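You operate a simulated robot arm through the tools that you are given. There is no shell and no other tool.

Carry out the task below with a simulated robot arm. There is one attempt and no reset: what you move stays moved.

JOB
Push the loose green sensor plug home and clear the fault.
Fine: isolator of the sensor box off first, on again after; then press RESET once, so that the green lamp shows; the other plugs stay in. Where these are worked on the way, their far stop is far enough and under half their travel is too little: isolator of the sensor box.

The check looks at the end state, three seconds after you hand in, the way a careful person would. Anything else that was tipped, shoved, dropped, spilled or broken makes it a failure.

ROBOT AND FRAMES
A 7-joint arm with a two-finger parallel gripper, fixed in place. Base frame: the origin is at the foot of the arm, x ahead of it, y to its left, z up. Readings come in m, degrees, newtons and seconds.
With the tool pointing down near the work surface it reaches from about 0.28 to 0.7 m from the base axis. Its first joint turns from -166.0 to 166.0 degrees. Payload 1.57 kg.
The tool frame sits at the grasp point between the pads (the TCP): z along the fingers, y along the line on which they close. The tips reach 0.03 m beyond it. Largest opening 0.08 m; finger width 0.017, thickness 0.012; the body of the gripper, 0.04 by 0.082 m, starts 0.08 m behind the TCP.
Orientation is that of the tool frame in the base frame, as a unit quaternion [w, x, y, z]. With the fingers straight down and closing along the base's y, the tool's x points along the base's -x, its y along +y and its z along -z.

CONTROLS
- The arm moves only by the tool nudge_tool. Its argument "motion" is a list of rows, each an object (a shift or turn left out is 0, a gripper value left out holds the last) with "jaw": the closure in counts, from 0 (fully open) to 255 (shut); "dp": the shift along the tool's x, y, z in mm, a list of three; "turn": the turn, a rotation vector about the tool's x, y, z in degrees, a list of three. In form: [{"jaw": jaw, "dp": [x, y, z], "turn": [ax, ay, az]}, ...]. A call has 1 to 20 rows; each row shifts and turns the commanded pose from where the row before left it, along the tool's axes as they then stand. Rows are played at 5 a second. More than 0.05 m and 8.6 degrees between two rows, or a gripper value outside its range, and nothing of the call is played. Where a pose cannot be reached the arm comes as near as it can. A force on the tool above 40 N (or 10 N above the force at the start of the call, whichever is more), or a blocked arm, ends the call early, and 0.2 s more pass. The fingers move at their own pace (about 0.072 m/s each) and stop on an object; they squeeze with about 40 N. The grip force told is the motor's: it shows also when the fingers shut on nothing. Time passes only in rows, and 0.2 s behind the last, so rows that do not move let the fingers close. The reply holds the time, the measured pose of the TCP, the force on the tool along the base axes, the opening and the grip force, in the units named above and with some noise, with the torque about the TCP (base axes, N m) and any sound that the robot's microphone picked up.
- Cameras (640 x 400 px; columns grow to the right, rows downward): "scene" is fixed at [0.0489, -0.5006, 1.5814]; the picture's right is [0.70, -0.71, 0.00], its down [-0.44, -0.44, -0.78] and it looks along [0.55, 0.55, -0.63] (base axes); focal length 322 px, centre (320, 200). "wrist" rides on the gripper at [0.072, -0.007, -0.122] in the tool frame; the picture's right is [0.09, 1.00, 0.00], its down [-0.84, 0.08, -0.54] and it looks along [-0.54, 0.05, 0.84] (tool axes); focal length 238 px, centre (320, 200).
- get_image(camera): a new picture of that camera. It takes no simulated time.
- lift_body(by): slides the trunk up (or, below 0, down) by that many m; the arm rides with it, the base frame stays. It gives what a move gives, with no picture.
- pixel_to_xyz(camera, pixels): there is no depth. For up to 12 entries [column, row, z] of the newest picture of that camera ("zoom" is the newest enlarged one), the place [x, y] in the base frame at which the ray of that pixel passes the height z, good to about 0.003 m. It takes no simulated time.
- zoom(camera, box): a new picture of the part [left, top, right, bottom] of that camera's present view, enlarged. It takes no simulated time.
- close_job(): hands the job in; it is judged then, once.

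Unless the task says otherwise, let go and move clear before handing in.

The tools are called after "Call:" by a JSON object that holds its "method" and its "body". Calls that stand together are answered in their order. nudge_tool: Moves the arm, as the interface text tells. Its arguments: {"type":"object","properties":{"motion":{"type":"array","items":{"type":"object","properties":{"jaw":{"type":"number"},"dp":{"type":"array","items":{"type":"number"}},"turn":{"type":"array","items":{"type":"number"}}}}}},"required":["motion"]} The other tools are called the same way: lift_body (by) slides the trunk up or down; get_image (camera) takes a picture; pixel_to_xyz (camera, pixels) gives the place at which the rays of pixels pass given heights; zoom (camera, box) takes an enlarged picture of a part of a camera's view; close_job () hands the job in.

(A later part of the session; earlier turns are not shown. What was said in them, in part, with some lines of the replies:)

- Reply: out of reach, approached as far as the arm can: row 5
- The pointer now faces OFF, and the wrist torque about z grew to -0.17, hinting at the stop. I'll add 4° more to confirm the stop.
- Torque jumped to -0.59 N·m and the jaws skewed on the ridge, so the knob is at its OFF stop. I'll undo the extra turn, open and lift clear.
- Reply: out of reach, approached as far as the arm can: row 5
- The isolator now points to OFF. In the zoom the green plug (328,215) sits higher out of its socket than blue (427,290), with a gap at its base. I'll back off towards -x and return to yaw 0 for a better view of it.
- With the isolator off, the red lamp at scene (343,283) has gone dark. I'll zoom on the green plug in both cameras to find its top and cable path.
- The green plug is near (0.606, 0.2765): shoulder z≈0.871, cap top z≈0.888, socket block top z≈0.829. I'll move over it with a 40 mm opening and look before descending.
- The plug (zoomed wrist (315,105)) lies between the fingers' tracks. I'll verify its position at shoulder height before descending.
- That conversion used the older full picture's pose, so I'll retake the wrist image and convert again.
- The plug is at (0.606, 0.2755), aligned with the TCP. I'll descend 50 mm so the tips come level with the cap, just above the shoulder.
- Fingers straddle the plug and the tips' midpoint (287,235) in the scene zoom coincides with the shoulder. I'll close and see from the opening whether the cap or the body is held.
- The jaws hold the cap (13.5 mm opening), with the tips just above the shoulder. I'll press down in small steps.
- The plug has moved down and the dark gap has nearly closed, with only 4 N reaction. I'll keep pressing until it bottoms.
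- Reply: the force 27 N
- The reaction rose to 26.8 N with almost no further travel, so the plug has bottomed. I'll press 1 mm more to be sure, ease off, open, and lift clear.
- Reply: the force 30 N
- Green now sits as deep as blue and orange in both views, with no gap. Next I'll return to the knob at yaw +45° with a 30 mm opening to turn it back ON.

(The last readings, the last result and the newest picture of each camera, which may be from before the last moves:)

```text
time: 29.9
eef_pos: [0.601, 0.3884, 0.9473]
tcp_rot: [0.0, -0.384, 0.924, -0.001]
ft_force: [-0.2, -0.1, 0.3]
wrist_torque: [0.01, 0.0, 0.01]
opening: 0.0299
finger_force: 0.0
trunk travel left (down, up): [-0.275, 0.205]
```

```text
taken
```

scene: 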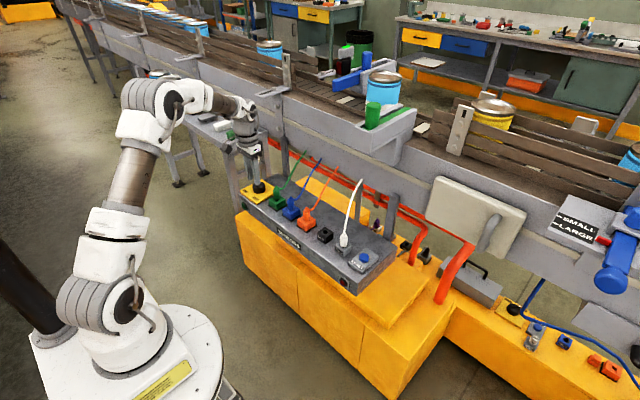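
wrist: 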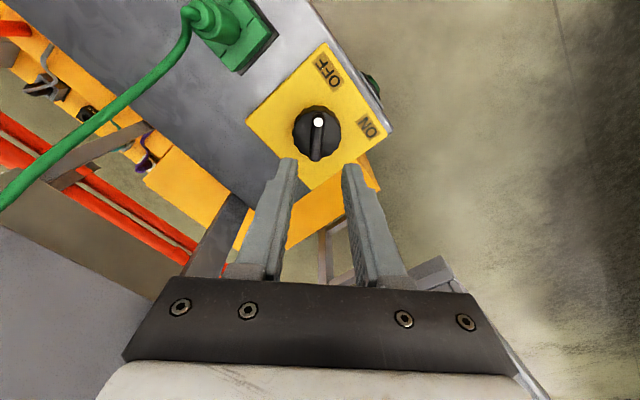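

The TCP is at (0.601, 0.388, 0.947) above the knob with the ridge at (317,135). I'll shift 5 mm in +x and descend in two steps to z≈0.8715.

Call:
{"method": "nudge_tool", "body": {"motion": [{"dp": [-3.5, -3.5, 20]}, {"dp": [0, 0, 25]}, {"dp": [0, 0, 20]}, {"dp": [0, 0, 7]}, {}]}}

Call:
{"method": "zoom", "body": {"camera": "wrist", "box": [240, 90, 400, 200]}}

Call:
{"method": "zoom", "body": {"camera": "scene", "box": [235, 160, 285, 200]}}

```text
time: 31.1
eef_pos: [0.6057, 0.3872, 0.8764]
tcp_rot: [0.0, -0.383, 0.924, 0.001]
ft_force: [0.1, 0.3, 0.5]
wrist_torque: [-0.03, 0.02, -0.02]
opening: 0.0298
finger_force: 0.0
trunk travel left (down, up): [-0.275, 0.205]
```

```text
3.64 times, centred on (320, 145) of wrist
```

zoom: 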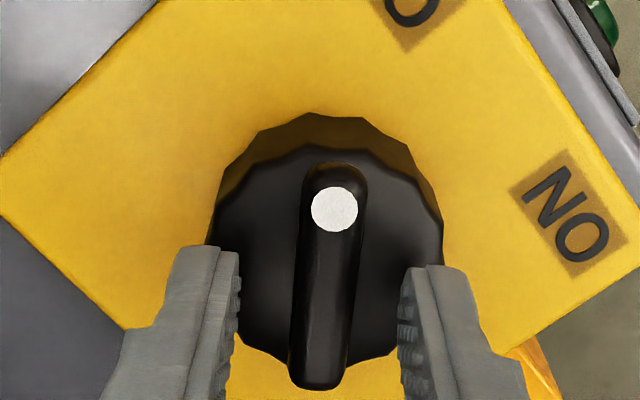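

```text
10.00 times, centred on (260, 180) of scene
```

zoom: 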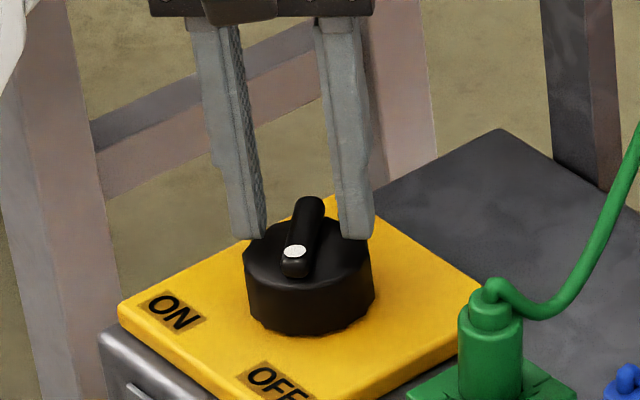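

The ridge is centred between the fingers. I'll lower 5 mm more, close on it and begin turning towards ON.

Call:
{"method": "nudge_tool", "body": {"motion": [{"dp": [0, 0, 3]}, {"dp": [0, 0, 2]}, {"jaw": 255}, {}, {}]}}

```text
time: 32.3
eef_pos: [0.6063, 0.3888, 0.8704]
tcp_rot: [0.0, -0.382, 0.924, 0.0]
ft_force: [-3.5, 3.7, -1.9]
wrist_torque: [0.18, 0.03, 0.0]
opening: 0.0119
finger_force: 29.0
trunk travel left (down, up): [-0.275, 0.205]
```

The jaws grip the ridge (11.9 mm, 29 N). I'll turn +90° about tool z in two parts.

Call:
{"method": "nudge_tool", "body": {"motion": [{"turn": [0, 0, 6]}, {"turn": [0, 0, 6]}, {"turn": [0, 0, 6]}, {"turn": [0, 0, 6]}, {"turn": [0, 0, 6]}, {"turn": [0, 0, 6]}, {"turn": [0, 0, 6]}, {"turn": [0, 0, 3]}, {}]}}

Call:
{"method": "zoom", "body": {"camera": "scene", "box": [235, 160, 285, 200]}}

```text
time: 34.3
eef_pos: [0.6055, 0.3888, 0.8696]
tcp_rot: [0.0, 0.001, 1.0, 0.0]
ft_force: [-6.2, 4.1, -1.2]
wrist_torque: [0.11, 0.52, 0.0]
opening: 0.012
finger_force: 29.4
trunk travel left (down, up): [-0.275, 0.205]
```

```text
10.00 times, centred on (260, 180) of scene
```

zoom: 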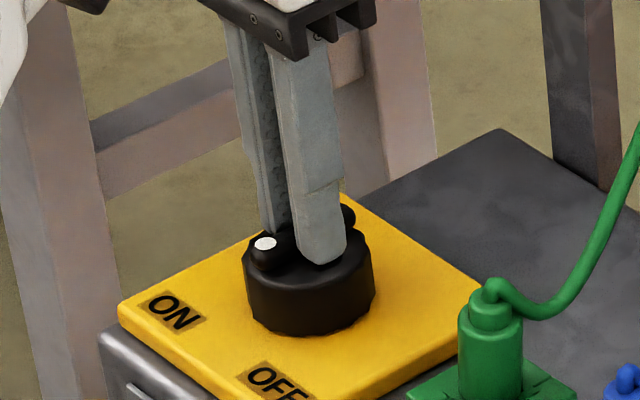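

The knob is halfway and following. I'll turn the other 45° plus 3° to reach the ON stop.

Call:
{"method": "nudge_tool", "body": {"motion": [{"turn": [0, 0, 6]}, {"turn": [0, 0, 6]}, {"turn": [0, 0, 6]}, {"turn": [0, 0, 6]}, {"turn": [0, 0, 6]}, {"turn": [0, 0, 6]}, {"turn": [0, 0, 6]}, {"turn": [0, 0, 4]}, {"turn": [0, 0, 3]}, {}]}}

Call:
{"method": "zoom", "body": {"camera": "scene", "box": [235, 160, 285, 200]}}

Call:
{"method": "zoom", "body": {"camera": "scene", "box": [220, 160, 400, 300]}}

```text
time: 36.5
eef_pos: [0.6061, 0.3864, 0.8698]
tcp_rot: [0.0, 0.415, 0.91, 0.0]
ft_force: [-12.4, -2.4, -3.3]
wrist_torque: [0.15, 0.34, 0.58]
opening: 0.0128
finger_force: 29.6
trunk travel left (down, up): [-0.275, 0.205]
```

```text
10.00 times, centred on (260, 180) of scene
```

zoom: 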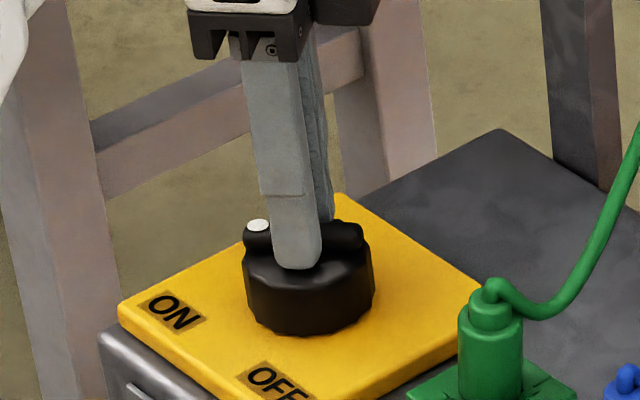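

```text
2.86 times, centred on (310, 230) of scene
```

zoom: 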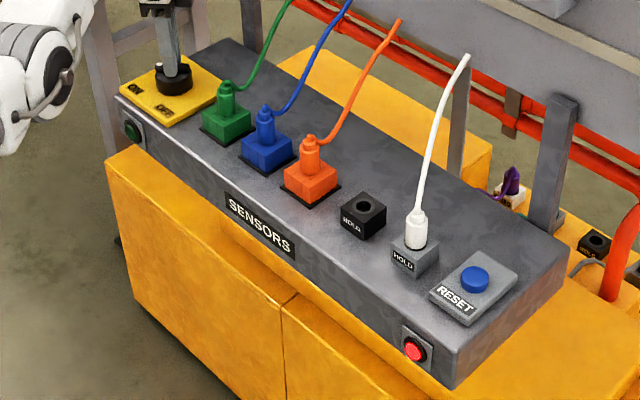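

The torque of 0.58 N·m shows the ON stop, and the red lamp is lit again at zoom (413,350). I'll release, lift and retreat to -x, returning to yaw 0.

Call:
{"method": "nudge_tool", "body": {"motion": [{"turn": [0, 0, -3]}, {"jaw": 160}, {}, {"dp": [0, 0, -15]}, {"dp": [0, 0, -40]}, {"dp": [30, -30, -15]}, {"dp": [30, -30, -15]}, {"turn": [0, 0, -7.5]}, {"turn": [0, 0, -7.5]}, {"turn": [0, 0, -7.5]}, {"turn": [0, 0, -7.5]}, {"turn": [0, 0, -7.5]}, {"turn": [0, 0, -7.5]}, {}]}}

Call:
{"method": "get_image", "body": {"camera": "scene"}}

Call:
{"method": "zoom", "body": {"camera": "scene", "box": [220, 160, 300, 220]}}

Call:
{"method": "zoom", "body": {"camera": "scene", "box": [320, 220, 400, 300]}}

```text
time: 39.5
eef_pos: [0.5684, 0.4269, 0.9615]
tcp_rot: [0.0, 0.007, 1.0, 0.001]
ft_force: [0.6, 0.6, 0.1]
wrist_torque: [0.04, -0.02, -0.01]
opening: 0.0297
finger_force: 0.1
out of reach, approached as far as the arm can: row 5, 6, 7
trunk travel left (down, up): [-0.275, 0.205]
```

```text
taken
```

scene: 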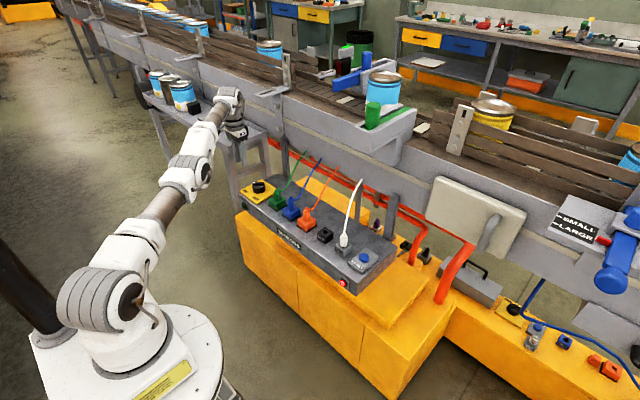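

```text
6.67 times, centred on (260, 190) of scene
```

zoom: 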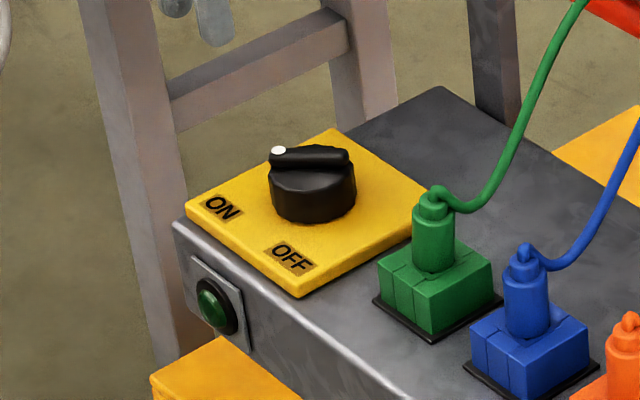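

```text
5.00 times, centred on (360, 260) of scene
```

zoom: 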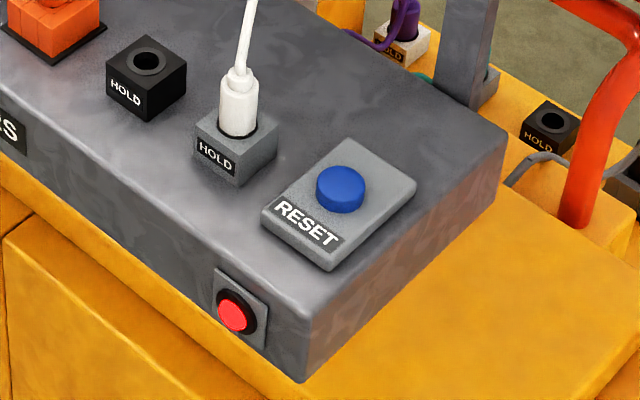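

The knob points at ON and the green plug sits flush; the red lamp (235,312) remains on until RESET. I'll retreat to x≈0.48 and travel along -y to the RESET end.

Call:
{"method": "nudge_tool", "body": {"motion": [{"dp": [40, -15, 0]}, {"dp": [40, -25, 0]}, {"dp": [0, -45, 0]}, {"dp": [0, -45, 0]}, {"dp": [0, -45, 0]}, {"dp": [0, -45, 0]}, {"dp": [0, -45, 0]}, {"dp": [0, -45, 0]}, {"dp": [0, -45, 0]}, {"dp": [0, -45, 0]}, {"dp": [0, -45, 0]}, {"dp": [0, -45, 0]}, {"dp": [0, -45, 0]}, {}]}}

Call:
{"method": "get_image", "body": {"camera": "wrist"}}

Call:
{"method": "get_image", "body": {"camera": "scene"}}

```text
time: 42.5
eef_pos: [0.7101, 0.0155, 1.0003]
tcp_rot: [0.0, 0.009, 1.0, 0.001]
ft_force: [-0.7, -0.2, -0.1]
wrist_torque: [-0.02, 0.0, 0.02]
opening: 0.0299
finger_force: 0.0
out of reach, approached as far as the arm can: row 1, 2, 3, 4, 5, 6, 7, 8, 9, 10, 11, 12
trunk travel left (down, up): [-0.275, 0.205]
```

```text
taken
```

wrist: 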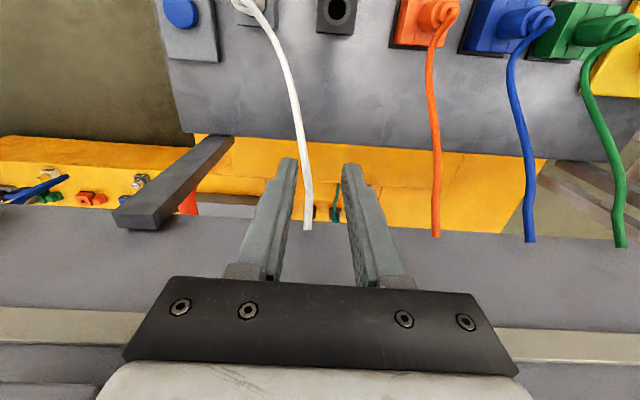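

```text
taken
```

scene: 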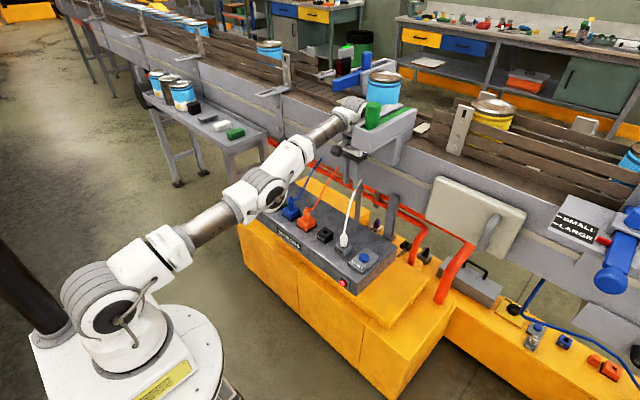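

The arm got stuck in a stretched posture and slid along its reach limit to (0.710, 0.016, 1.000), with no contact forces. Before moving I'll look closely at what is near the hand and forearm.

Call:
{"method": "zoom", "body": {"camera": "scene", "box": [200, 70, 440, 220]}}

Call:
{"method": "zoom", "body": {"camera": "scene", "box": [320, 80, 440, 180]}}

```text
2.67 times, centred on (320, 145) of scene
```

zoom: 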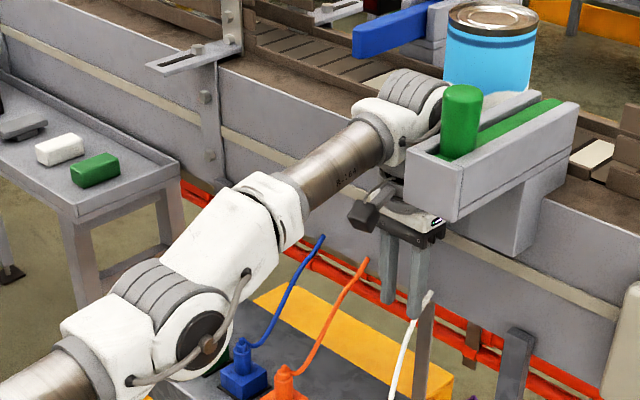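

```text
4.00 times, centred on (380, 130) of scene
```

zoom: 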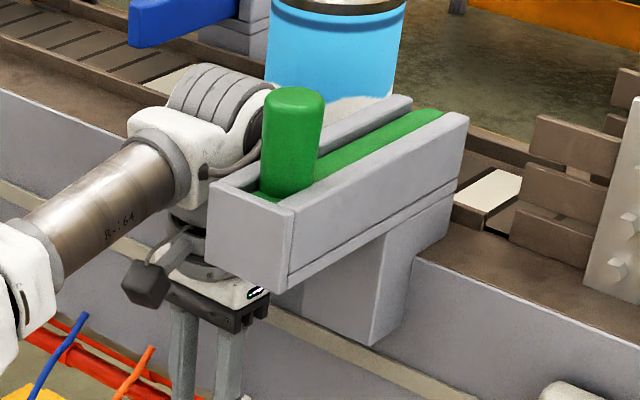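

The hand is right beside the conveyor bracket with the green cylinder. I'll estimate where the bracket's near end and the white cable end lie relative to the hand.

Call:
{"method": "pixel_to_xyz", "body": {"camera": "scene", "pixels": [[352.5, 144, 1.0], [352.5, 144, 1.1], [352.5, 144, 1.2], [371.8, 153, 1.0], [371.8, 153, 1.1], [371.8, 153, 1.2], [361, 180, 0.9], [361, 180, 0.95], [361, 180, 1.0]]}}

Call:
{"method": "pixel_to_xyz", "body": {"camera": "wrist", "pixels": [[307, 229, 0.85], [307, 229, 0.9], [307, 229, 0.95], [436, 236, 0.95], [436, 236, 0.9], [180, 12, 0.83], [202, 62, 0.8]]}}

```text
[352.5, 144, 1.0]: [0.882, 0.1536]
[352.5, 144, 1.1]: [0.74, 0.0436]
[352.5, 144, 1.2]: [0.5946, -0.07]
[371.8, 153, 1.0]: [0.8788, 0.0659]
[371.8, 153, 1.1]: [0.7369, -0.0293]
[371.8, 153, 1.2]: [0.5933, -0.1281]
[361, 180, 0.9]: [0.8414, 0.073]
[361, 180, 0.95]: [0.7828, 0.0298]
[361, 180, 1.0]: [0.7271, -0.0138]
```

```text
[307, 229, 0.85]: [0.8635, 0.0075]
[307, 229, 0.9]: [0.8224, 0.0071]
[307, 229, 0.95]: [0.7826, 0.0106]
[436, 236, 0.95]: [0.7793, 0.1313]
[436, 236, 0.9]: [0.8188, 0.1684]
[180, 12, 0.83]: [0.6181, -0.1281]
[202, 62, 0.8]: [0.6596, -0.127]
```

The white cable ends near (0.77, 0.015, 0.96) and the bracket end is near x≈0.74, so I must not move up or sideways here. I'll try a small purely radial retreat (-x).

Call:
{"method": "nudge_tool", "body": {"motion": [{"dp": [15, 0.3, 0]}, {}]}}

```text
time: 43.1
eef_pos: [0.7093, 0.0172, 0.9999]
tcp_rot: [-0.001, 0.008, 1.0, 0.0]
ft_force: [0.7, 0.1, 0.4]
wrist_torque: [-0.03, -0.03, 0.0]
opening: 0.03
finger_force: 0.0
out of reach, approached as far as the arm can: row 1
trunk travel left (down, up): [-0.275, 0.205]
```

The radial step did not move the arm; the elbow is singular. Before trying a downward move I need the white cable's position near the fingertips.

Call:
{"method": "zoom", "body": {"camera": "scene", "box": [310, 140, 400, 260]}}

Call:
{"method": "get_image", "body": {"camera": "wrist"}}

Call:
{"method": "pixel_to_xyz", "body": {"camera": "wrist", "pixels": [[297, 150, 0.88], [297, 150, 0.92], [297, 150, 0.95], [302, 180, 0.9], [302, 180, 0.93], [302, 180, 0.96], [306, 210, 0.92], [306, 210, 0.95]]}}

Call:
{"method": "pixel_to_xyz", "body": {"camera": "scene", "pixels": [[358, 187, 0.9], [358, 187, 0.93], [358, 187, 0.96], [355, 197, 0.88], [355, 197, 0.92], [355, 197, 0.95], [351, 210, 0.88], [351, 210, 0.92]]}}

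```text
3.33 times, centred on (355, 200) of scene
```

zoom: 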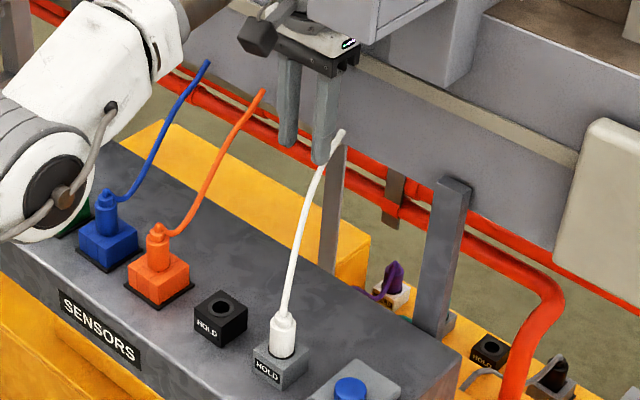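

```text
taken
```

wrist: 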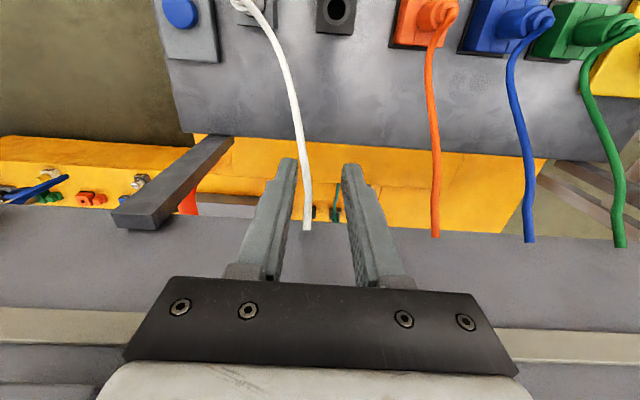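

```text
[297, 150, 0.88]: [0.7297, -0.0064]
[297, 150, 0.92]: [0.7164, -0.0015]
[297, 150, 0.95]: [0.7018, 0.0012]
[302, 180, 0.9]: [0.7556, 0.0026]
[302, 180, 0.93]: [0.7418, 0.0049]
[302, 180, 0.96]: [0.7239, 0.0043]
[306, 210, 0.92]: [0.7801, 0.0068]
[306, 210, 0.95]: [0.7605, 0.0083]
```

```text
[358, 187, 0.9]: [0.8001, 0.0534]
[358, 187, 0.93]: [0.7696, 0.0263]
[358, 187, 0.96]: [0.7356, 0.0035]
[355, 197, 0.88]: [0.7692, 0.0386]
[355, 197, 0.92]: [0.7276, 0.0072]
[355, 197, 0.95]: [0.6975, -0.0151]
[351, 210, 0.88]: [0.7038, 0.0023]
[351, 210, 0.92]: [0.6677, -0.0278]
```

The white cable passes at about (0.71, -0.002, 0.92), under the left finger. I'll slide +y along the reach limit, away from both the bracket and the cable.

Call:
{"method": "nudge_tool", "body": {"motion": [{"dp": [1, 15, 0]}, {"dp": [2, 15, 0]}, {"dp": [2, 15, 0]}, {}]}}

Call:
{"method": "zoom", "body": {"camera": "scene", "box": [260, 80, 420, 220]}}

```text
time: 44.1
eef_pos: [0.7043, 0.0623, 1.0009]
tcp_rot: [-0.001, 0.008, 1.0, -0.001]
ft_force: [0.0, 0.2, -0.7]
wrist_torque: [0.0, 0.02, -0.01]
opening: 0.03
finger_force: 0.1
trunk travel left (down, up): [-0.275, 0.205]
```

```text
2.86 times, centred on (340, 150) of scene
```

zoom: 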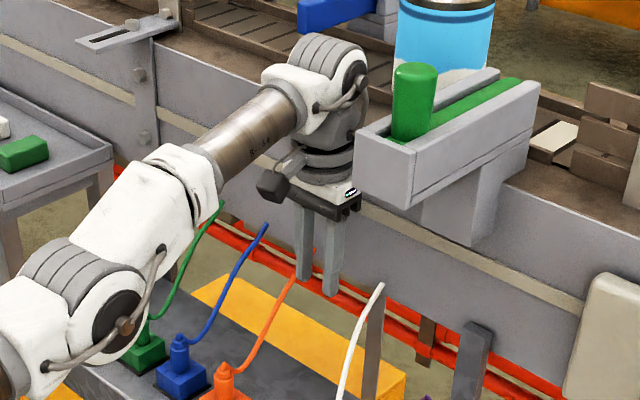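

The hand is now clear of the bracket and cables at y=0.062. I'll try an inward-and-down move to unbend the stuck posture.

Call:
{"method": "nudge_tool", "body": {"motion": [{"dp": [5, 0, 20]}, {"dp": [15, 0, 10]}, {}]}}

```text
time: 44.9
eef_pos: [0.7102, 0.0624, 0.9779]
tcp_rot: [-0.001, 0.009, 1.0, 0.0]
ft_force: [0.3, 0.6, 0.0]
wrist_torque: [0.0, -0.02, 0.03]
opening: 0.0295
finger_force: 0.0
out of reach, approached as far as the arm can: row 1, 2
trunk travel left (down, up): [-0.275, 0.205]
```

The arm stays on its reach sphere, whose centre height is about z≈0.90. Earlier a straight vertical chord towards that height unbent the elbow, so I'll move purely down between the white and orange cables.

Call:
{"method": "nudge_tool", "body": {"motion": [{"dp": [0, 0, 10]}, {"dp": [0, 0, 15]}, {"dp": [0, 0, 15]}, {"dp": [0, 0, 15]}, {}]}}

Call:
{"method": "zoom", "body": {"camera": "scene", "box": [260, 80, 420, 220]}}

```text
time: 46.1
eef_pos: [0.7152, 0.0643, 0.9232]
tcp_rot: [-0.001, 0.01, 1.0, 0.0]
ft_force: [-0.5, 0.1, 0.3]
wrist_torque: [-0.02, 0.01, 0.03]
opening: 0.0296
finger_force: 0.0
out of reach, approached as far as the arm can: row 2, 4
trunk travel left (down, up): [-0.275, 0.205]
```

```text
2.86 times, centred on (340, 150) of scene
```

zoom: 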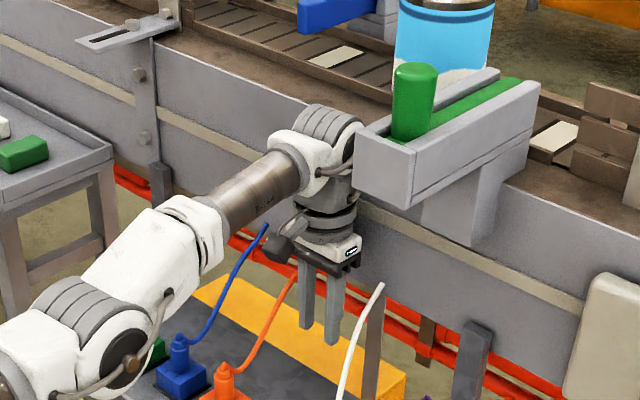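

It still follows the reach sphere at (0.715, 0.064, 0.923). I'll test whether an upward-inward step flexes the elbow.

Call:
{"method": "nudge_tool", "body": {"motion": [{"dp": [12, 1, -12]}, {"dp": [12, 1, -12]}, {}]}}

```text
time: 46.9
eef_pos: [0.7141, 0.0678, 0.9503]
tcp_rot: [0.0, 0.009, 1.0, 0.0]
ft_force: [-0.3, -0.3, 0.5]
wrist_torque: [0.01, 0.03, 0.01]
opening: 0.0297
finger_force: 0.0
out of reach, approached as far as the arm can: row 1, 2
trunk travel left (down, up): [-0.275, 0.205]
```

Only the tangential part was followed. I'll try one large purely radial row (49 mm inward), which keeps away from cables and bracket.

Call:
{"method": "nudge_tool", "body": {"motion": [{"dp": [48, 4.5, 0]}, {}]}}

```text
time: 47.5
eef_pos: [0.712, 0.0742, 0.9539]
tcp_rot: [-0.002, 0.008, 1.0, 0.0]
ft_force: [0.7, 0.1, -0.3]
wrist_torque: [0.0, 0.02, 0.03]
opening: 0.0297
finger_force: 0.1
out of reach, approached as far as the arm can: row 1
trunk travel left (down, up): [-0.275, 0.205]
```

Still singular. I'll follow the sphere upward while sliding +y (away from the bracket), which should flex the elbow progressively.

Call:
{"method": "nudge_tool", "body": {"motion": [{"dp": [2, 12, -12]}, {"dp": [3, 12, -12]}, {"dp": [4, 12, -15]}, {"dp": [5, 10, -15]}, {"dp": [5, 5, -20]}, {"dp": [6, 0, -20]}, {}]}}

Call:
{"method": "get_image", "body": {"camera": "scene"}}

```text
time: 49.1
eef_pos: [0.6871, 0.1243, 1.0469]
tcp_rot: [0.0, 0.009, 1.0, 0.0]
ft_force: [0.6, -0.5, 0.3]
wrist_torque: [-0.03, 0.01, 0.0]
opening: 0.0292
finger_force: 0.0
trunk travel left (down, up): [-0.275, 0.205]
```

```text
taken
```

scene: 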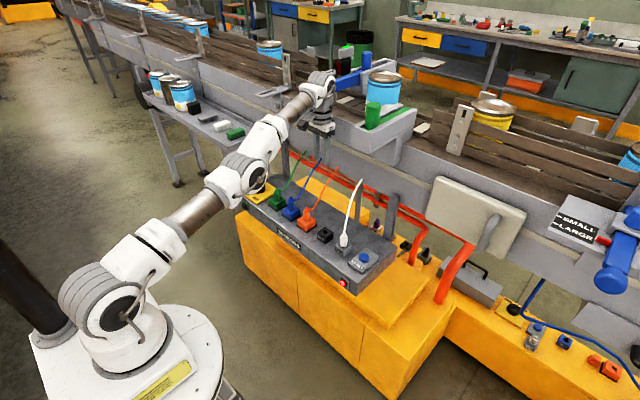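

The whole move was followed this time and the TCP is now slightly inside the reach sphere (0.687, 0.124, 1.047). I'll keep going up with increasing inward motion.

Call:
{"method": "nudge_tool", "body": {"motion": [{"dp": [7, 0, -20]}, {"dp": [8, 0, -20]}, {"dp": [10, -1, -20]}, {"dp": [12, -2, -20]}, {"dp": [14, -2, -15]}, {"dp": [16, -3, -10]}, {}]}}

```text
time: 50.7
eef_pos: [0.644, 0.1239, 1.1628]
tcp_rot: [-0.001, 0.009, 1.0, -0.001]
ft_force: [0.8, 0.3, 1.4]
wrist_torque: [0.02, -0.02, -0.01]
opening: 0.0295
finger_force: 0.1
out of reach, approached as far as the arm can: row 3, 4, 5, 6
trunk travel left (down, up): [-0.275, 0.205]
```

Rows with stronger inward motion were clipped again; r=0.656 at z=1.163. I'll continue upward with only slightly more inward slope than the sphere.

Call:
{"method": "nudge_tool", "body": {"motion": [{"dp": [9, 0, -20]}, {"dp": [9.5, 0, -20]}, {"dp": [10, -1, -20]}, {"dp": [11, -1, -20]}, {"dp": [12, -1, -20]}, {"dp": [13, -1, -20]}, {}]}}

Call:
{"method": "get_image", "body": {"camera": "scene"}}

```text
time: 52.3
eef_pos: [0.5761, 0.1196, 1.2805]
tcp_rot: [0.001, 0.009, 1.0, 0.0]
ft_force: [0.9, -0.2, -0.7]
wrist_torque: [0.01, -0.01, -0.01]
opening: 0.0297
finger_force: 0.1
out of reach, approached as far as the arm can: row 6
trunk travel left (down, up): [-0.275, 0.205]
```

```text
taken
```

scene: 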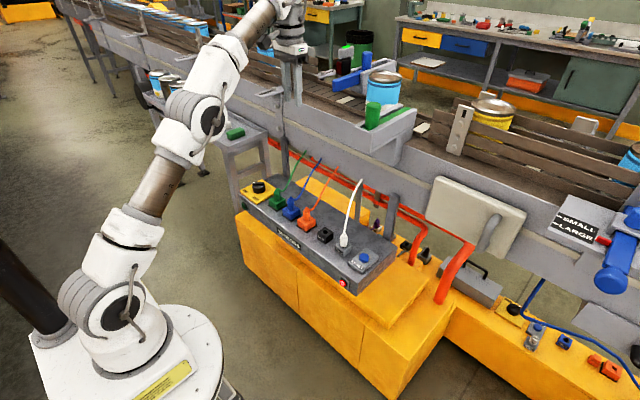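

The hand is now high and clear at (0.576, 0.120, 1.281). I'll test a purely inward move here.

Call:
{"method": "nudge_tool", "body": {"motion": [{"dp": [15, -3, 0]}, {"dp": [15, -3, 0]}, {"dp": [15, -3, 0]}, {}]}}

```text
time: 53.3
eef_pos: [0.531, 0.1111, 1.2794]
tcp_rot: [0.0, 0.009, 1.0, 0.0]
ft_force: [0.3, -0.3, 0.8]
wrist_torque: [-0.03, 0.03, -0.01]
opening: 0.0296
finger_force: 0.0
trunk travel left (down, up): [-0.275, 0.205]
```

It moved freely, so the elbow is bending again. I'll come further in, then down while swinging to y≈-0.12, staying at x≈0.46 clear of the box and its plugs.

Call:
{"method": "nudge_tool", "body": {"motion": [{"dp": [20, 0, 0]}, {"dp": [20, 0, 10]}, {"dp": [15, -10, 20]}, {"dp": [10, -20, 25]}, {"dp": [5, -25, 30]}, {"dp": [0, -30, 30]}, {"dp": [0, -35, 30]}, {"dp": [0, -35, 30]}, {"dp": [0, -35, 30]}, {"dp": [0, -35, 30]}, {}]}}

Call:
{"method": "get_image", "body": {"camera": "wrist"}}

Call:
{"method": "get_image", "body": {"camera": "scene"}}

```text
time: 55.7
eef_pos: [0.4571, -0.112, 1.0429]
tcp_rot: [0.0, 0.009, 1.0, 0.001]
ft_force: [0.8, -0.6, -0.2]
wrist_torque: [0.04, 0.0, 0.0]
opening: 0.03
finger_force: 0.1
trunk travel left (down, up): [-0.275, 0.205]
```

```text
taken
```

wrist: 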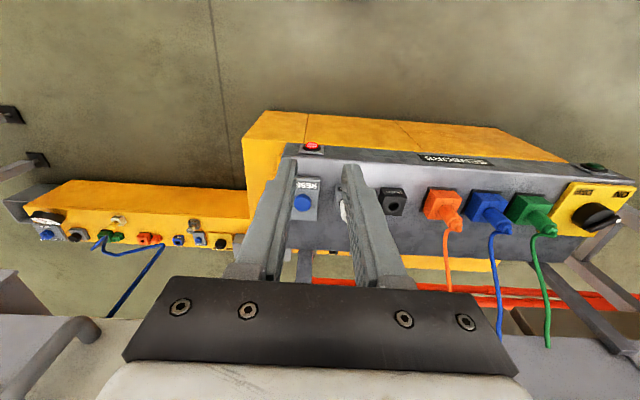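

```text
taken
```

scene: 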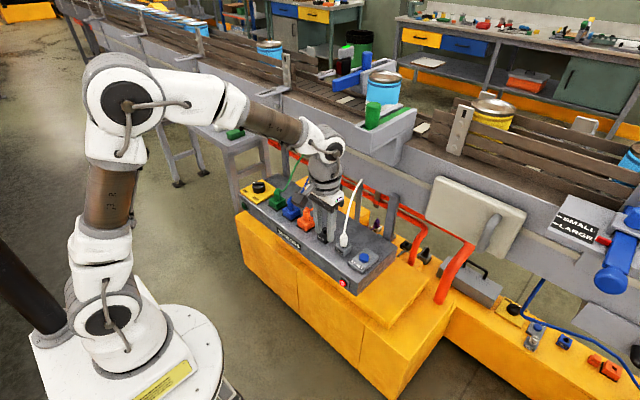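

The arm is back in a good posture at (0.457, -0.112, 1.043). RESET appears at wrist (302,203); I'll zoom and triangulate the button's top.

Call:
{"method": "zoom", "body": {"camera": "wrist", "box": [260, 150, 360, 240]}}

Call:
{"method": "pixel_to_xyz", "body": {"camera": "wrist", "pixels": [[302, 202, 0.81], [302, 202, 0.83], [302, 202, 0.85]]}}

Call:
{"method": "pixel_to_xyz", "body": {"camera": "scene", "pixels": [[364.2, 255.6, 0.81], [364.2, 255.6, 0.83], [364.2, 255.6, 0.85]]}}

Call:
{"method": "zoom", "body": {"camera": "scene", "box": [320, 220, 400, 300]}}

```text
4.44 times, centred on (310, 195) of wrist
```

zoom: 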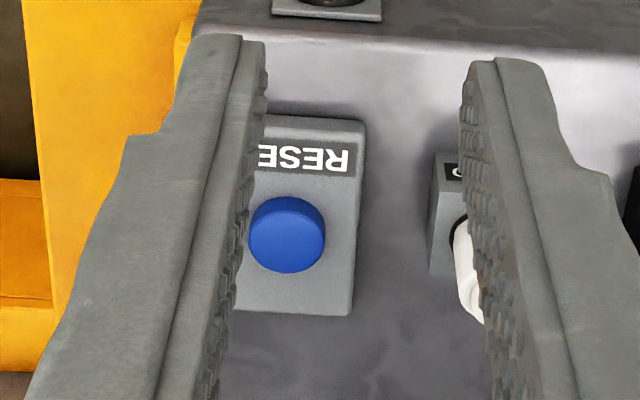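

```text
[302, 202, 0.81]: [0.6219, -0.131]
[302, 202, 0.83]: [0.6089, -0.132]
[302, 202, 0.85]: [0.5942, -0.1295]
```

```text
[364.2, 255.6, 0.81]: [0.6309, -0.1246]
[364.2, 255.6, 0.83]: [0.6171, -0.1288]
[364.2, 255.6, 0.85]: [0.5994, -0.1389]
```

```text
5.00 times, centred on (360, 260) of scene
```

zoom: 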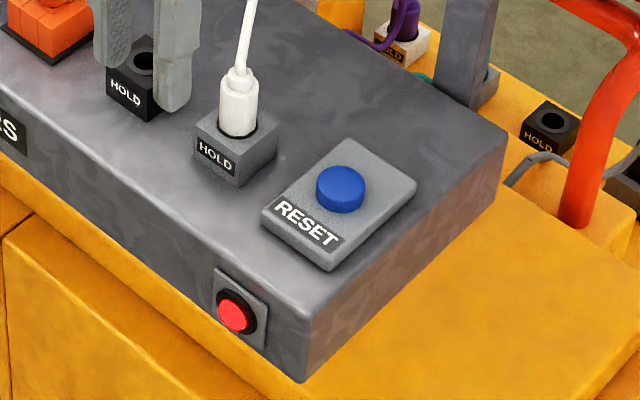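

The button top is near (0.612, -0.130, 0.83). I'll shut the jaws and move above it to check alignment.

Call:
{"method": "nudge_tool", "body": {"motion": [{"jaw": 255, "dp": [-36, -4.5, 20]}, {"dp": [-36, -4.5, 20]}, {"dp": [-36, -4.5, 20]}, {"dp": [-40, -4.5, 25]}, {}]}}

Call:
{"method": "get_image", "body": {"camera": "wrist"}}

Call:
{"method": "zoom", "body": {"camera": "scene", "box": [300, 180, 420, 300]}}

```text
time: 56.9
eef_pos: [0.6032, -0.1429, 0.9625]
tcp_rot: [0.001, 0.014, 1.0, 0.0]
ft_force: [0.5, -0.6, 0.3]
wrist_torque: [0.04, 0.01, 0.03]
opening: 0.0
finger_force: 21.1
trunk travel left (down, up): [-0.275, 0.205]
```

```text
taken
```

wrist: 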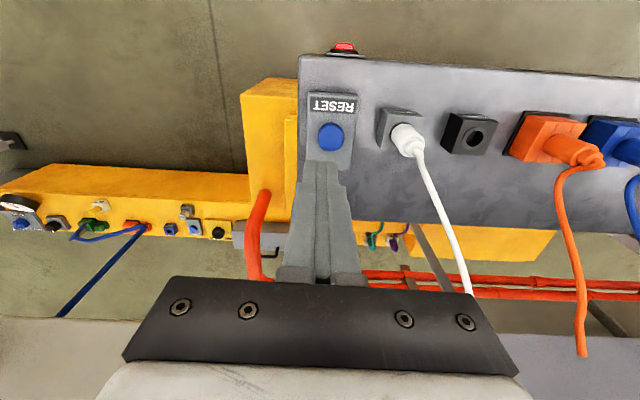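

```text
3.33 times, centred on (360, 240) of scene
```

zoom: 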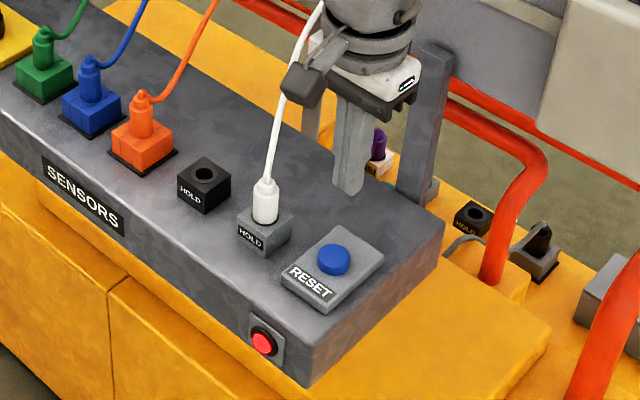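

The button is at wrist (330,137). I'll compute its position from this closer view.

Call:
{"method": "pixel_to_xyz", "body": {"camera": "wrist", "pixels": [[330, 137, 0.82], [330, 137, 0.83], [330, 137, 0.84]]}}

Call:
{"method": "zoom", "body": {"camera": "wrist", "box": [270, 80, 430, 200]}}

```text
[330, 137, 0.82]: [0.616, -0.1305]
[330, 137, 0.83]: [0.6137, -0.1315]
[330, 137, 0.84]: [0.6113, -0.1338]
```

```text
3.33 times, centred on (350, 140) of wrist
```

zoom: 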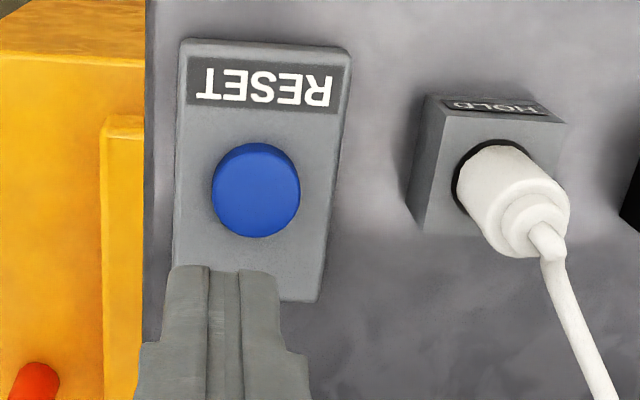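

The button is at (0.613, -0.1315). I'll shift 10 mm in x and 11 mm in y, and descend to about 10 mm above it.

Call:
{"method": "nudge_tool", "body": {"motion": [{"dp": [-10, 11.5, 0]}, {"dp": [0, 0, 30]}, {"dp": [0, 0, 30]}, {"dp": [0, 0, 22]}, {}]}}

Call:
{"method": "get_image", "body": {"camera": "wrist"}}

Call:
{"method": "zoom", "body": {"camera": "scene", "box": [320, 220, 400, 300]}}

```text
time: 58.1
eef_pos: [0.6165, -0.1206, 0.8765]
tcp_rot: [0.0, 0.008, 1.0, 0.0]
ft_force: [-0.1, 0.8, -0.7]
wrist_torque: [0.0, 0.01, -0.04]
opening: 0.0
finger_force: 21.1
trunk travel left (down, up): [-0.275, 0.205]
```

```text
taken
```

wrist: 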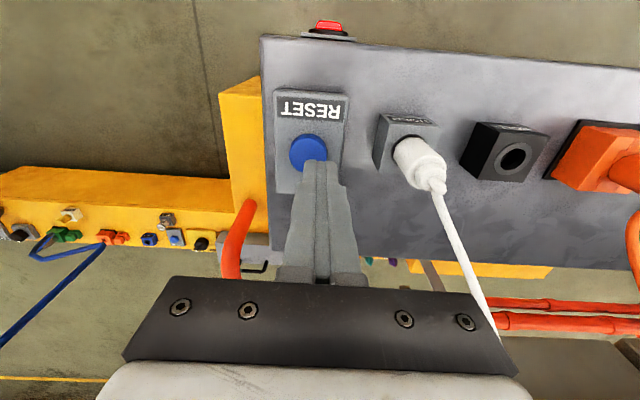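

```text
5.00 times, centred on (360, 260) of scene
```

zoom: 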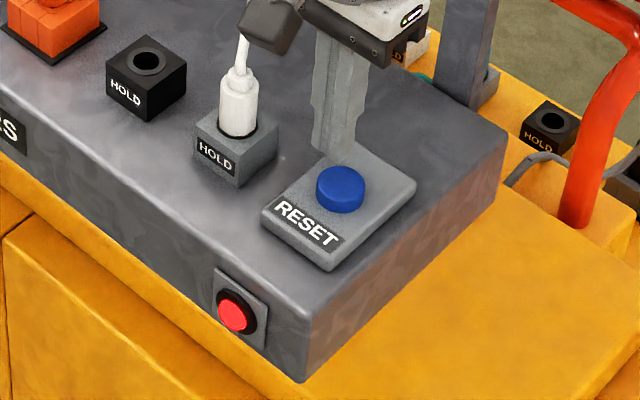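

The TCP settled at (0.6165, -0.1206), so y is about 11 mm off the button. I'll re-measure from this view.

Call:
{"method": "pixel_to_xyz", "body": {"camera": "wrist", "pixels": [[308, 152, 0.825], [308, 152, 0.835]]}}

Call:
{"method": "nudge_tool", "body": {"motion": [{}, {}]}}

Call:
{"method": "zoom", "body": {"camera": "wrist", "box": [260, 80, 380, 200]}}

```text
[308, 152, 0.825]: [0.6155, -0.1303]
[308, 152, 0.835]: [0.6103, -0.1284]
```

```text
time: 58.7
eef_pos: [0.6167, -0.1212, 0.8785]
tcp_rot: [0.0, 0.008, 1.0, 0.0]
ft_force: [0.3, -0.3, 0.4]
wrist_torque: [0.03, 0.01, -0.01]
opening: 0.0
finger_force: 21.4
trunk travel left (down, up): [-0.275, 0.205]
```

```text
3.33 times, centred on (320, 140) of wrist
```

zoom: 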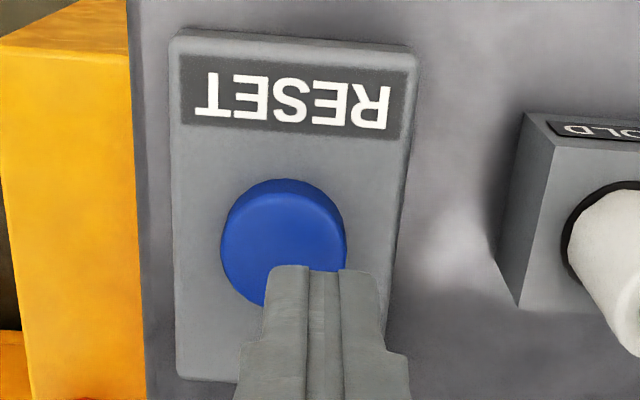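

The button is centred near (0.613, -0.130). I'll shift -9.5 mm in y and -3.5 mm in x, then descend gently towards contact.

Call:
{"method": "nudge_tool", "body": {"motion": [{"dp": [3.5, -9, 0]}, {}, {}]}}

Call:
{"method": "zoom", "body": {"camera": "wrist", "box": [260, 80, 380, 200]}}

Call:
{"method": "zoom", "body": {"camera": "scene", "box": [320, 220, 400, 300]}}

```text
time: 59.5
eef_pos: [0.6126, -0.129, 0.877]
tcp_rot: [0.0, 0.008, 1.0, 0.0]
ft_force: [-0.4, 0.3, 0.8]
wrist_torque: [0.01, -0.02, -0.01]
opening: 0.0
finger_force: 21.0
trunk travel left (down, up): [-0.275, 0.205]
```

```text
3.33 times, centred on (320, 140) of wrist
```

zoom: 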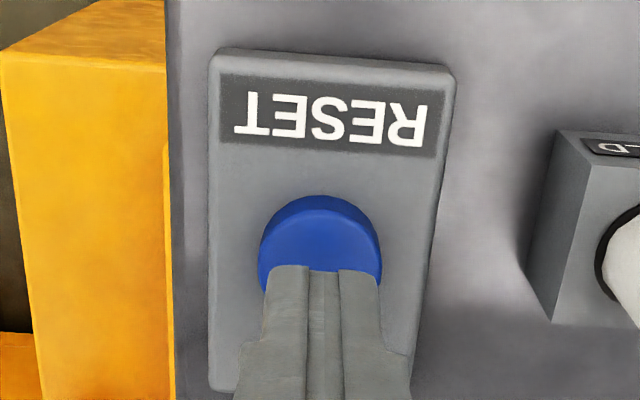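

```text
5.00 times, centred on (360, 260) of scene
```

zoom: 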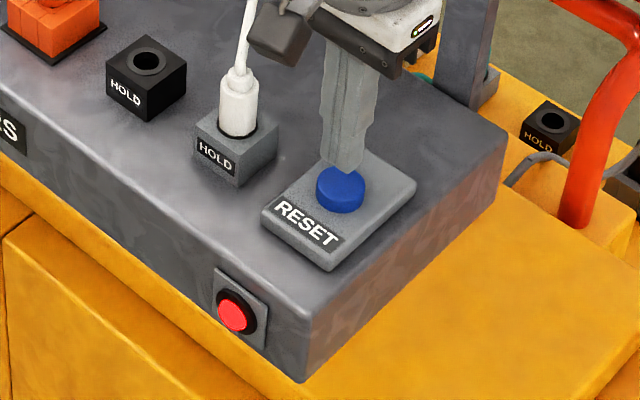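

The closed fingertips are right above the blue button (scene zoom (342,168)). I'll go down in 3 mm steps until contact.

Call:
{"method": "nudge_tool", "body": {"motion": [{"dp": [0, 0, 4]}, {"dp": [0, 0, 3]}, {"dp": [0, 0, 3]}, {}]}}

Call:
{"method": "zoom", "body": {"camera": "scene", "box": [320, 220, 400, 300]}}

```text
time: 60.5
eef_pos: [0.6127, -0.1296, 0.868]
tcp_rot: [0.0, 0.008, 1.0, 0.0]
ft_force: [0.4, 0.5, 0.6]
wrist_torque: [-0.01, 0.0, 0.0]
opening: 0.0
finger_force: 21.2
trunk travel left (down, up): [-0.275, 0.205]
```

```text
5.00 times, centred on (360, 260) of scene
```

zoom: 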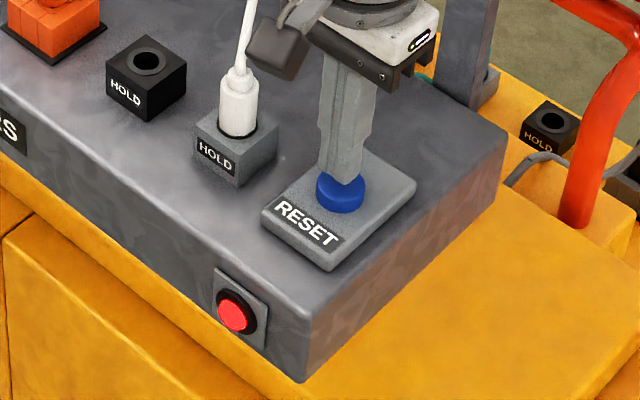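

No contact force yet at z=0.868. I'll keep stepping down without lifting, so that it counts as one press.

Call:
{"method": "nudge_tool", "body": {"motion": [{"dp": [0, 0, 2]}, {"dp": [0, 0, 2]}, {"dp": [0, 0, 1]}, {}]}}

Call:
{"method": "zoom", "body": {"camera": "scene", "box": [320, 220, 400, 300]}}

```text
time: 61.5
eef_pos: [0.6124, -0.1294, 0.8621]
tcp_rot: [0.0, 0.009, 1.0, 0.0]
ft_force: [0.7, 0.0, -0.3]
wrist_torque: [0.02, -0.01, 0.03]
opening: 0.0001
finger_force: 21.5
trunk travel left (down, up): [-0.275, 0.205]
```

```text
5.00 times, centred on (360, 260) of scene
```

zoom: 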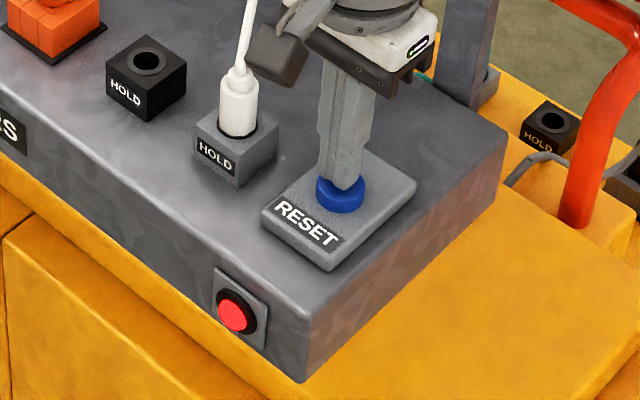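

The tips are very close to the button (z=0.862, tip 0.832) and still no force. I'll continue pressing.

Call:
{"method": "nudge_tool", "body": {"motion": [{"dp": [0, 0, 2]}, {"dp": [0, 0, 1.5]}, {"dp": [0, 0, 1.5]}, {}]}}

Call:
{"method": "zoom", "body": {"camera": "scene", "box": [320, 220, 400, 300]}}

```text
time: 62.5
eef_pos: [0.6129, -0.1297, 0.8574]
tcp_rot: [-0.001, 0.009, 1.0, 0.0]
ft_force: [0.4, -0.6, -0.2]
wrist_torque: [-0.03, 0.01, 0.0]
opening: 0.0
finger_force: 21.2
trunk travel left (down, up): [-0.275, 0.205]
```

```text
5.00 times, centred on (360, 260) of scene
```

zoom: 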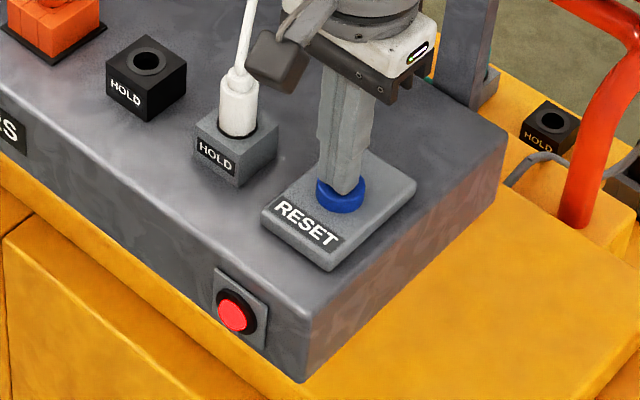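

By geometry the tips are just at the button face now. I'll continue down in 1.5 mm steps.

Call:
{"method": "nudge_tool", "body": {"motion": [{"dp": [0, 0, 1.5]}, {"dp": [0, 0, 1.5]}, {}]}}

Call:
{"method": "zoom", "body": {"camera": "scene", "box": [320, 220, 400, 300]}}

```text
time: 63.3
eef_pos: [0.6122, -0.13, 0.855]
tcp_rot: [0.0, 0.009, 1.0, 0.0]
ft_force: [-1.4, 1.5, 1.4]
wrist_torque: [0.01, 0.02, 0.0]
opening: 0.0001
finger_force: 21.6
trunk travel left (down, up): [-0.275, 0.205]
```

```text
5.00 times, centred on (360, 260) of scene
```

zoom: 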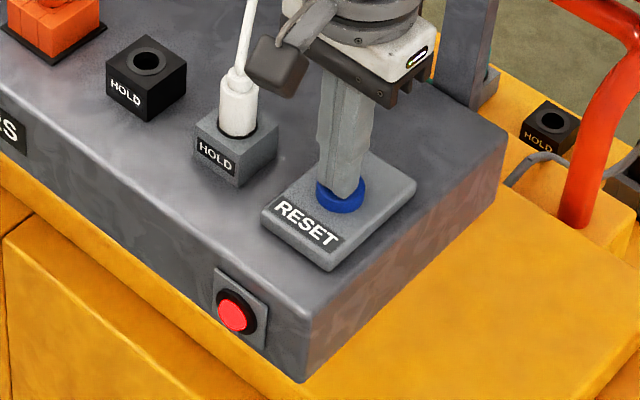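

A light 1.4 N upward force suggests first contact at z=0.855. I'll press on.

Call:
{"method": "nudge_tool", "body": {"motion": [{"dp": [0, 0, 1.5]}, {"dp": [0, 0, 1.5]}, {}]}}

Call:
{"method": "zoom", "body": {"camera": "scene", "box": [320, 220, 400, 300]}}

```text
time: 64.1
eef_pos: [0.6127, -0.1315, 0.8523]
tcp_rot: [0.001, 0.009, 1.0, 0.001]
ft_force: [1.2, -0.3, 3.3]
wrist_torque: [0.0, -0.01, 0.01]
opening: 0.0
finger_force: 21.3
trunk travel left (down, up): [-0.275, 0.205]
heard: click
```

```text
5.00 times, centred on (360, 260) of scene
```

zoom: 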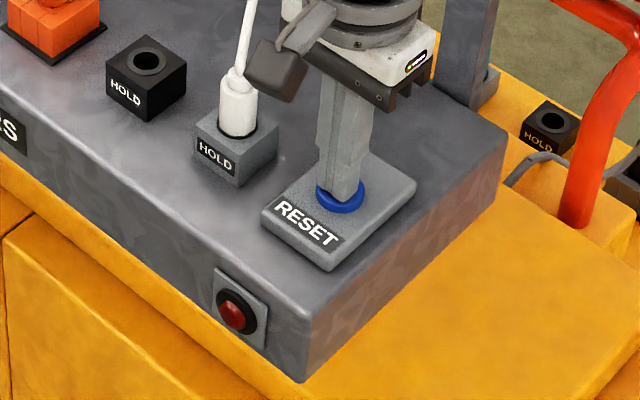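

A click was heard and the red lamp (235,312) went dark. I'll lift straight off once and retreat towards -x.

Call:
{"method": "nudge_tool", "body": {"motion": [{"dp": [0, 0, -10]}, {"dp": [0, 0, -30]}, {"dp": [0, 0, -40]}, {"dp": [30, 0, -20]}, {"dp": [40, 0, -10]}, {"dp": [40, 0, 0]}, {"dp": [40, 0, 0]}, {}]}}

Call:
{"method": "get_image", "body": {"camera": "scene"}}

Call:
{"method": "zoom", "body": {"camera": "scene", "box": [220, 150, 420, 300]}}

Call:
{"method": "zoom", "body": {"camera": "scene", "box": [230, 160, 310, 230]}}

Call:
{"method": "get_image", "body": {"camera": "wrist"}}

```text
time: 65.9
eef_pos: [0.4621, -0.1274, 0.9625]
tcp_rot: [0.0, 0.009, 1.0, 0.0]
ft_force: [-0.5, -0.7, -0.1]
wrist_torque: [-0.01, 0.03, -0.01]
opening: 0.0
finger_force: 20.6
trunk travel left (down, up): [-0.275, 0.205]
```

```text
taken
```

scene: 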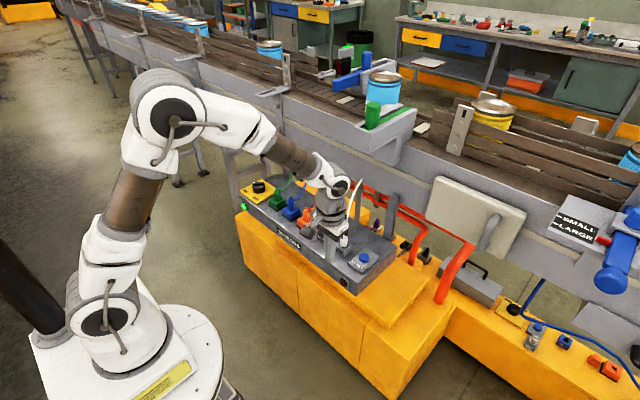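

```text
2.67 times, centred on (320, 225) of scene
```

zoom: 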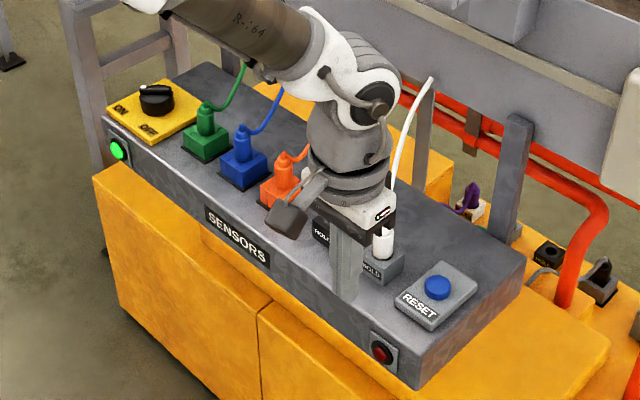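

```text
5.71 times, centred on (270, 195) of scene
```

zoom: 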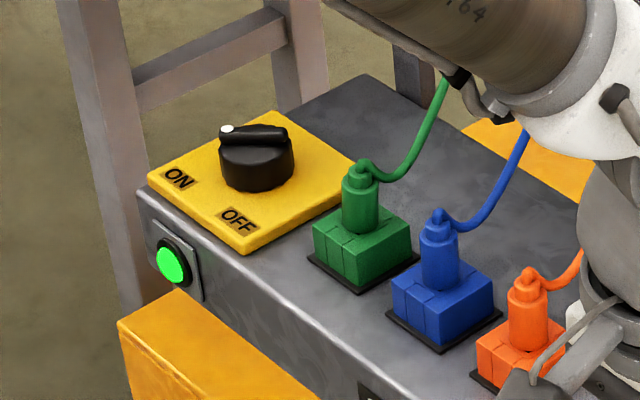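

```text
taken
```

wrist: 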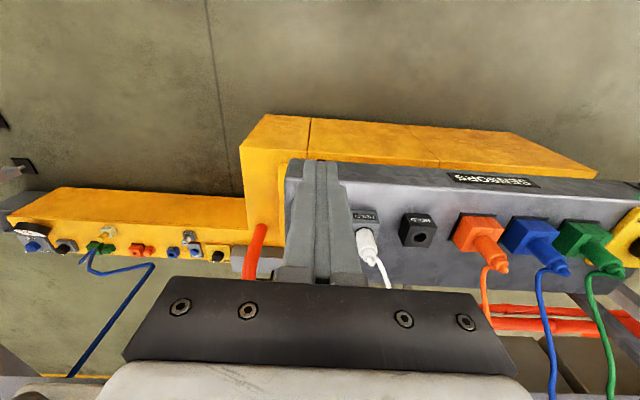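

The green lamp is lit (zoom (172,266)), the red is dark, the knob is at ON and all plugs are seated. I'll open the jaws, rise a little clear of the box and take a last look.

Call:
{"method": "nudge_tool", "body": {"motion": [{"jaw": 100, "dp": [10, 0, -40]}, {"dp": [10, 0, -40]}, {"dp": [10, 0, -40]}, {}, {}]}}

Call:
{"method": "zoom", "body": {"camera": "scene", "box": [220, 150, 420, 300]}}

Call:
{"method": "get_image", "body": {"camera": "scene"}}

Call:
{"method": "get_image", "body": {"camera": "wrist"}}

```text
time: 67.1
eef_pos: [0.4341, -0.1265, 1.0825]
tcp_rot: [0.0, 0.009, 1.0, 0.001]
ft_force: [0.7, 0.1, -0.2]
wrist_torque: [0.0, -0.01, -0.05]
opening: 0.0488
finger_force: 0.1
trunk travel left (down, up): [-0.275, 0.205]
```

```text
2.67 times, centred on (320, 225) of scene
```

zoom: 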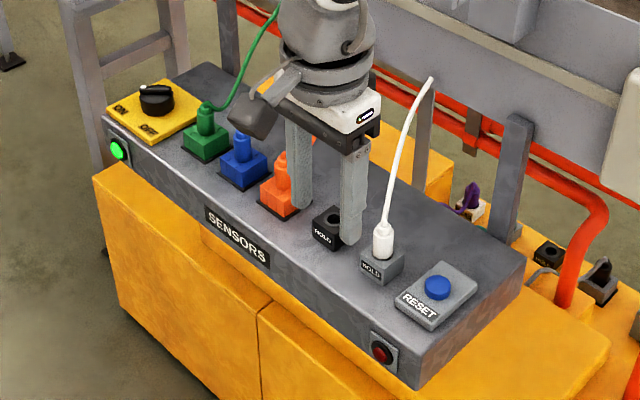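

```text
taken
```

scene: 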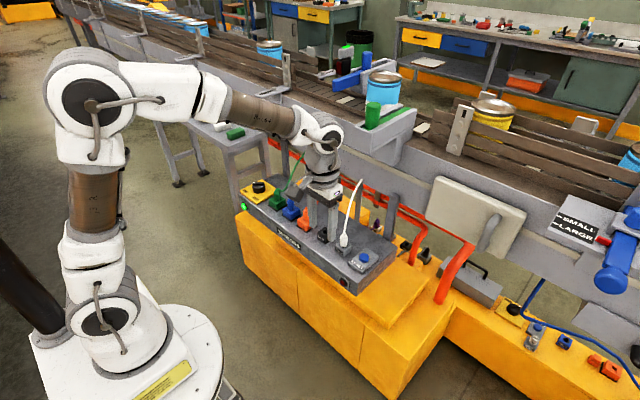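

```text
taken
```

wrist: 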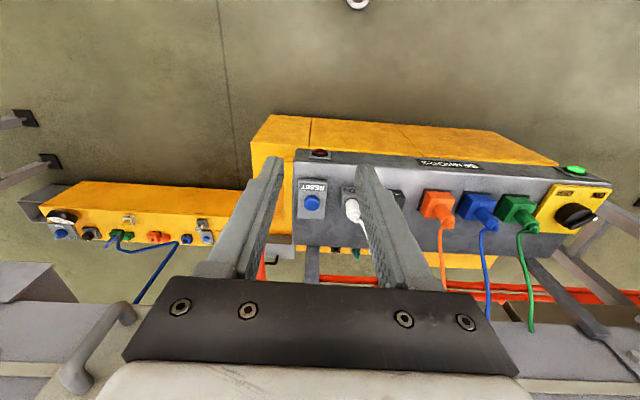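

The last pictures show the green lamp lit at wrist (576,170), the red lamp dark, the isolator at ON, all plugs in and the arm clear. I'm handing the job in.

Call:
{"method": "close_job", "body": {}}

```text
The job is handed in.
```

The green sensor plug is pushed home and the fault is cleared. The last pictures before hand-in showed the green lamp lit and the red lamp dark. I have no verdict from the check.

- **Isolator:** I turned it fully to the OFF stop before touching the plug, then fully back to the ON stop afterwards.
- **Green plug:** I pressed it down until it bottomed, at about 29 N with no further travel. It now sits at the same depth as the blue and orange plugs.
- **RESET:** I pressed it once. It clicked and the red lamp went out.
- **Other plugs:** blue, orange and white are all still in.

After turning the isolator back on, the arm locked up at full stretch. It slid along its reach limit to near the conveyor bracket and the white cable. The force readings at each stop there showed no contact, and in the pictures nothing was moved. I worked the arm free before going on to RESET. At hand-in the gripper was open and clear of the box.
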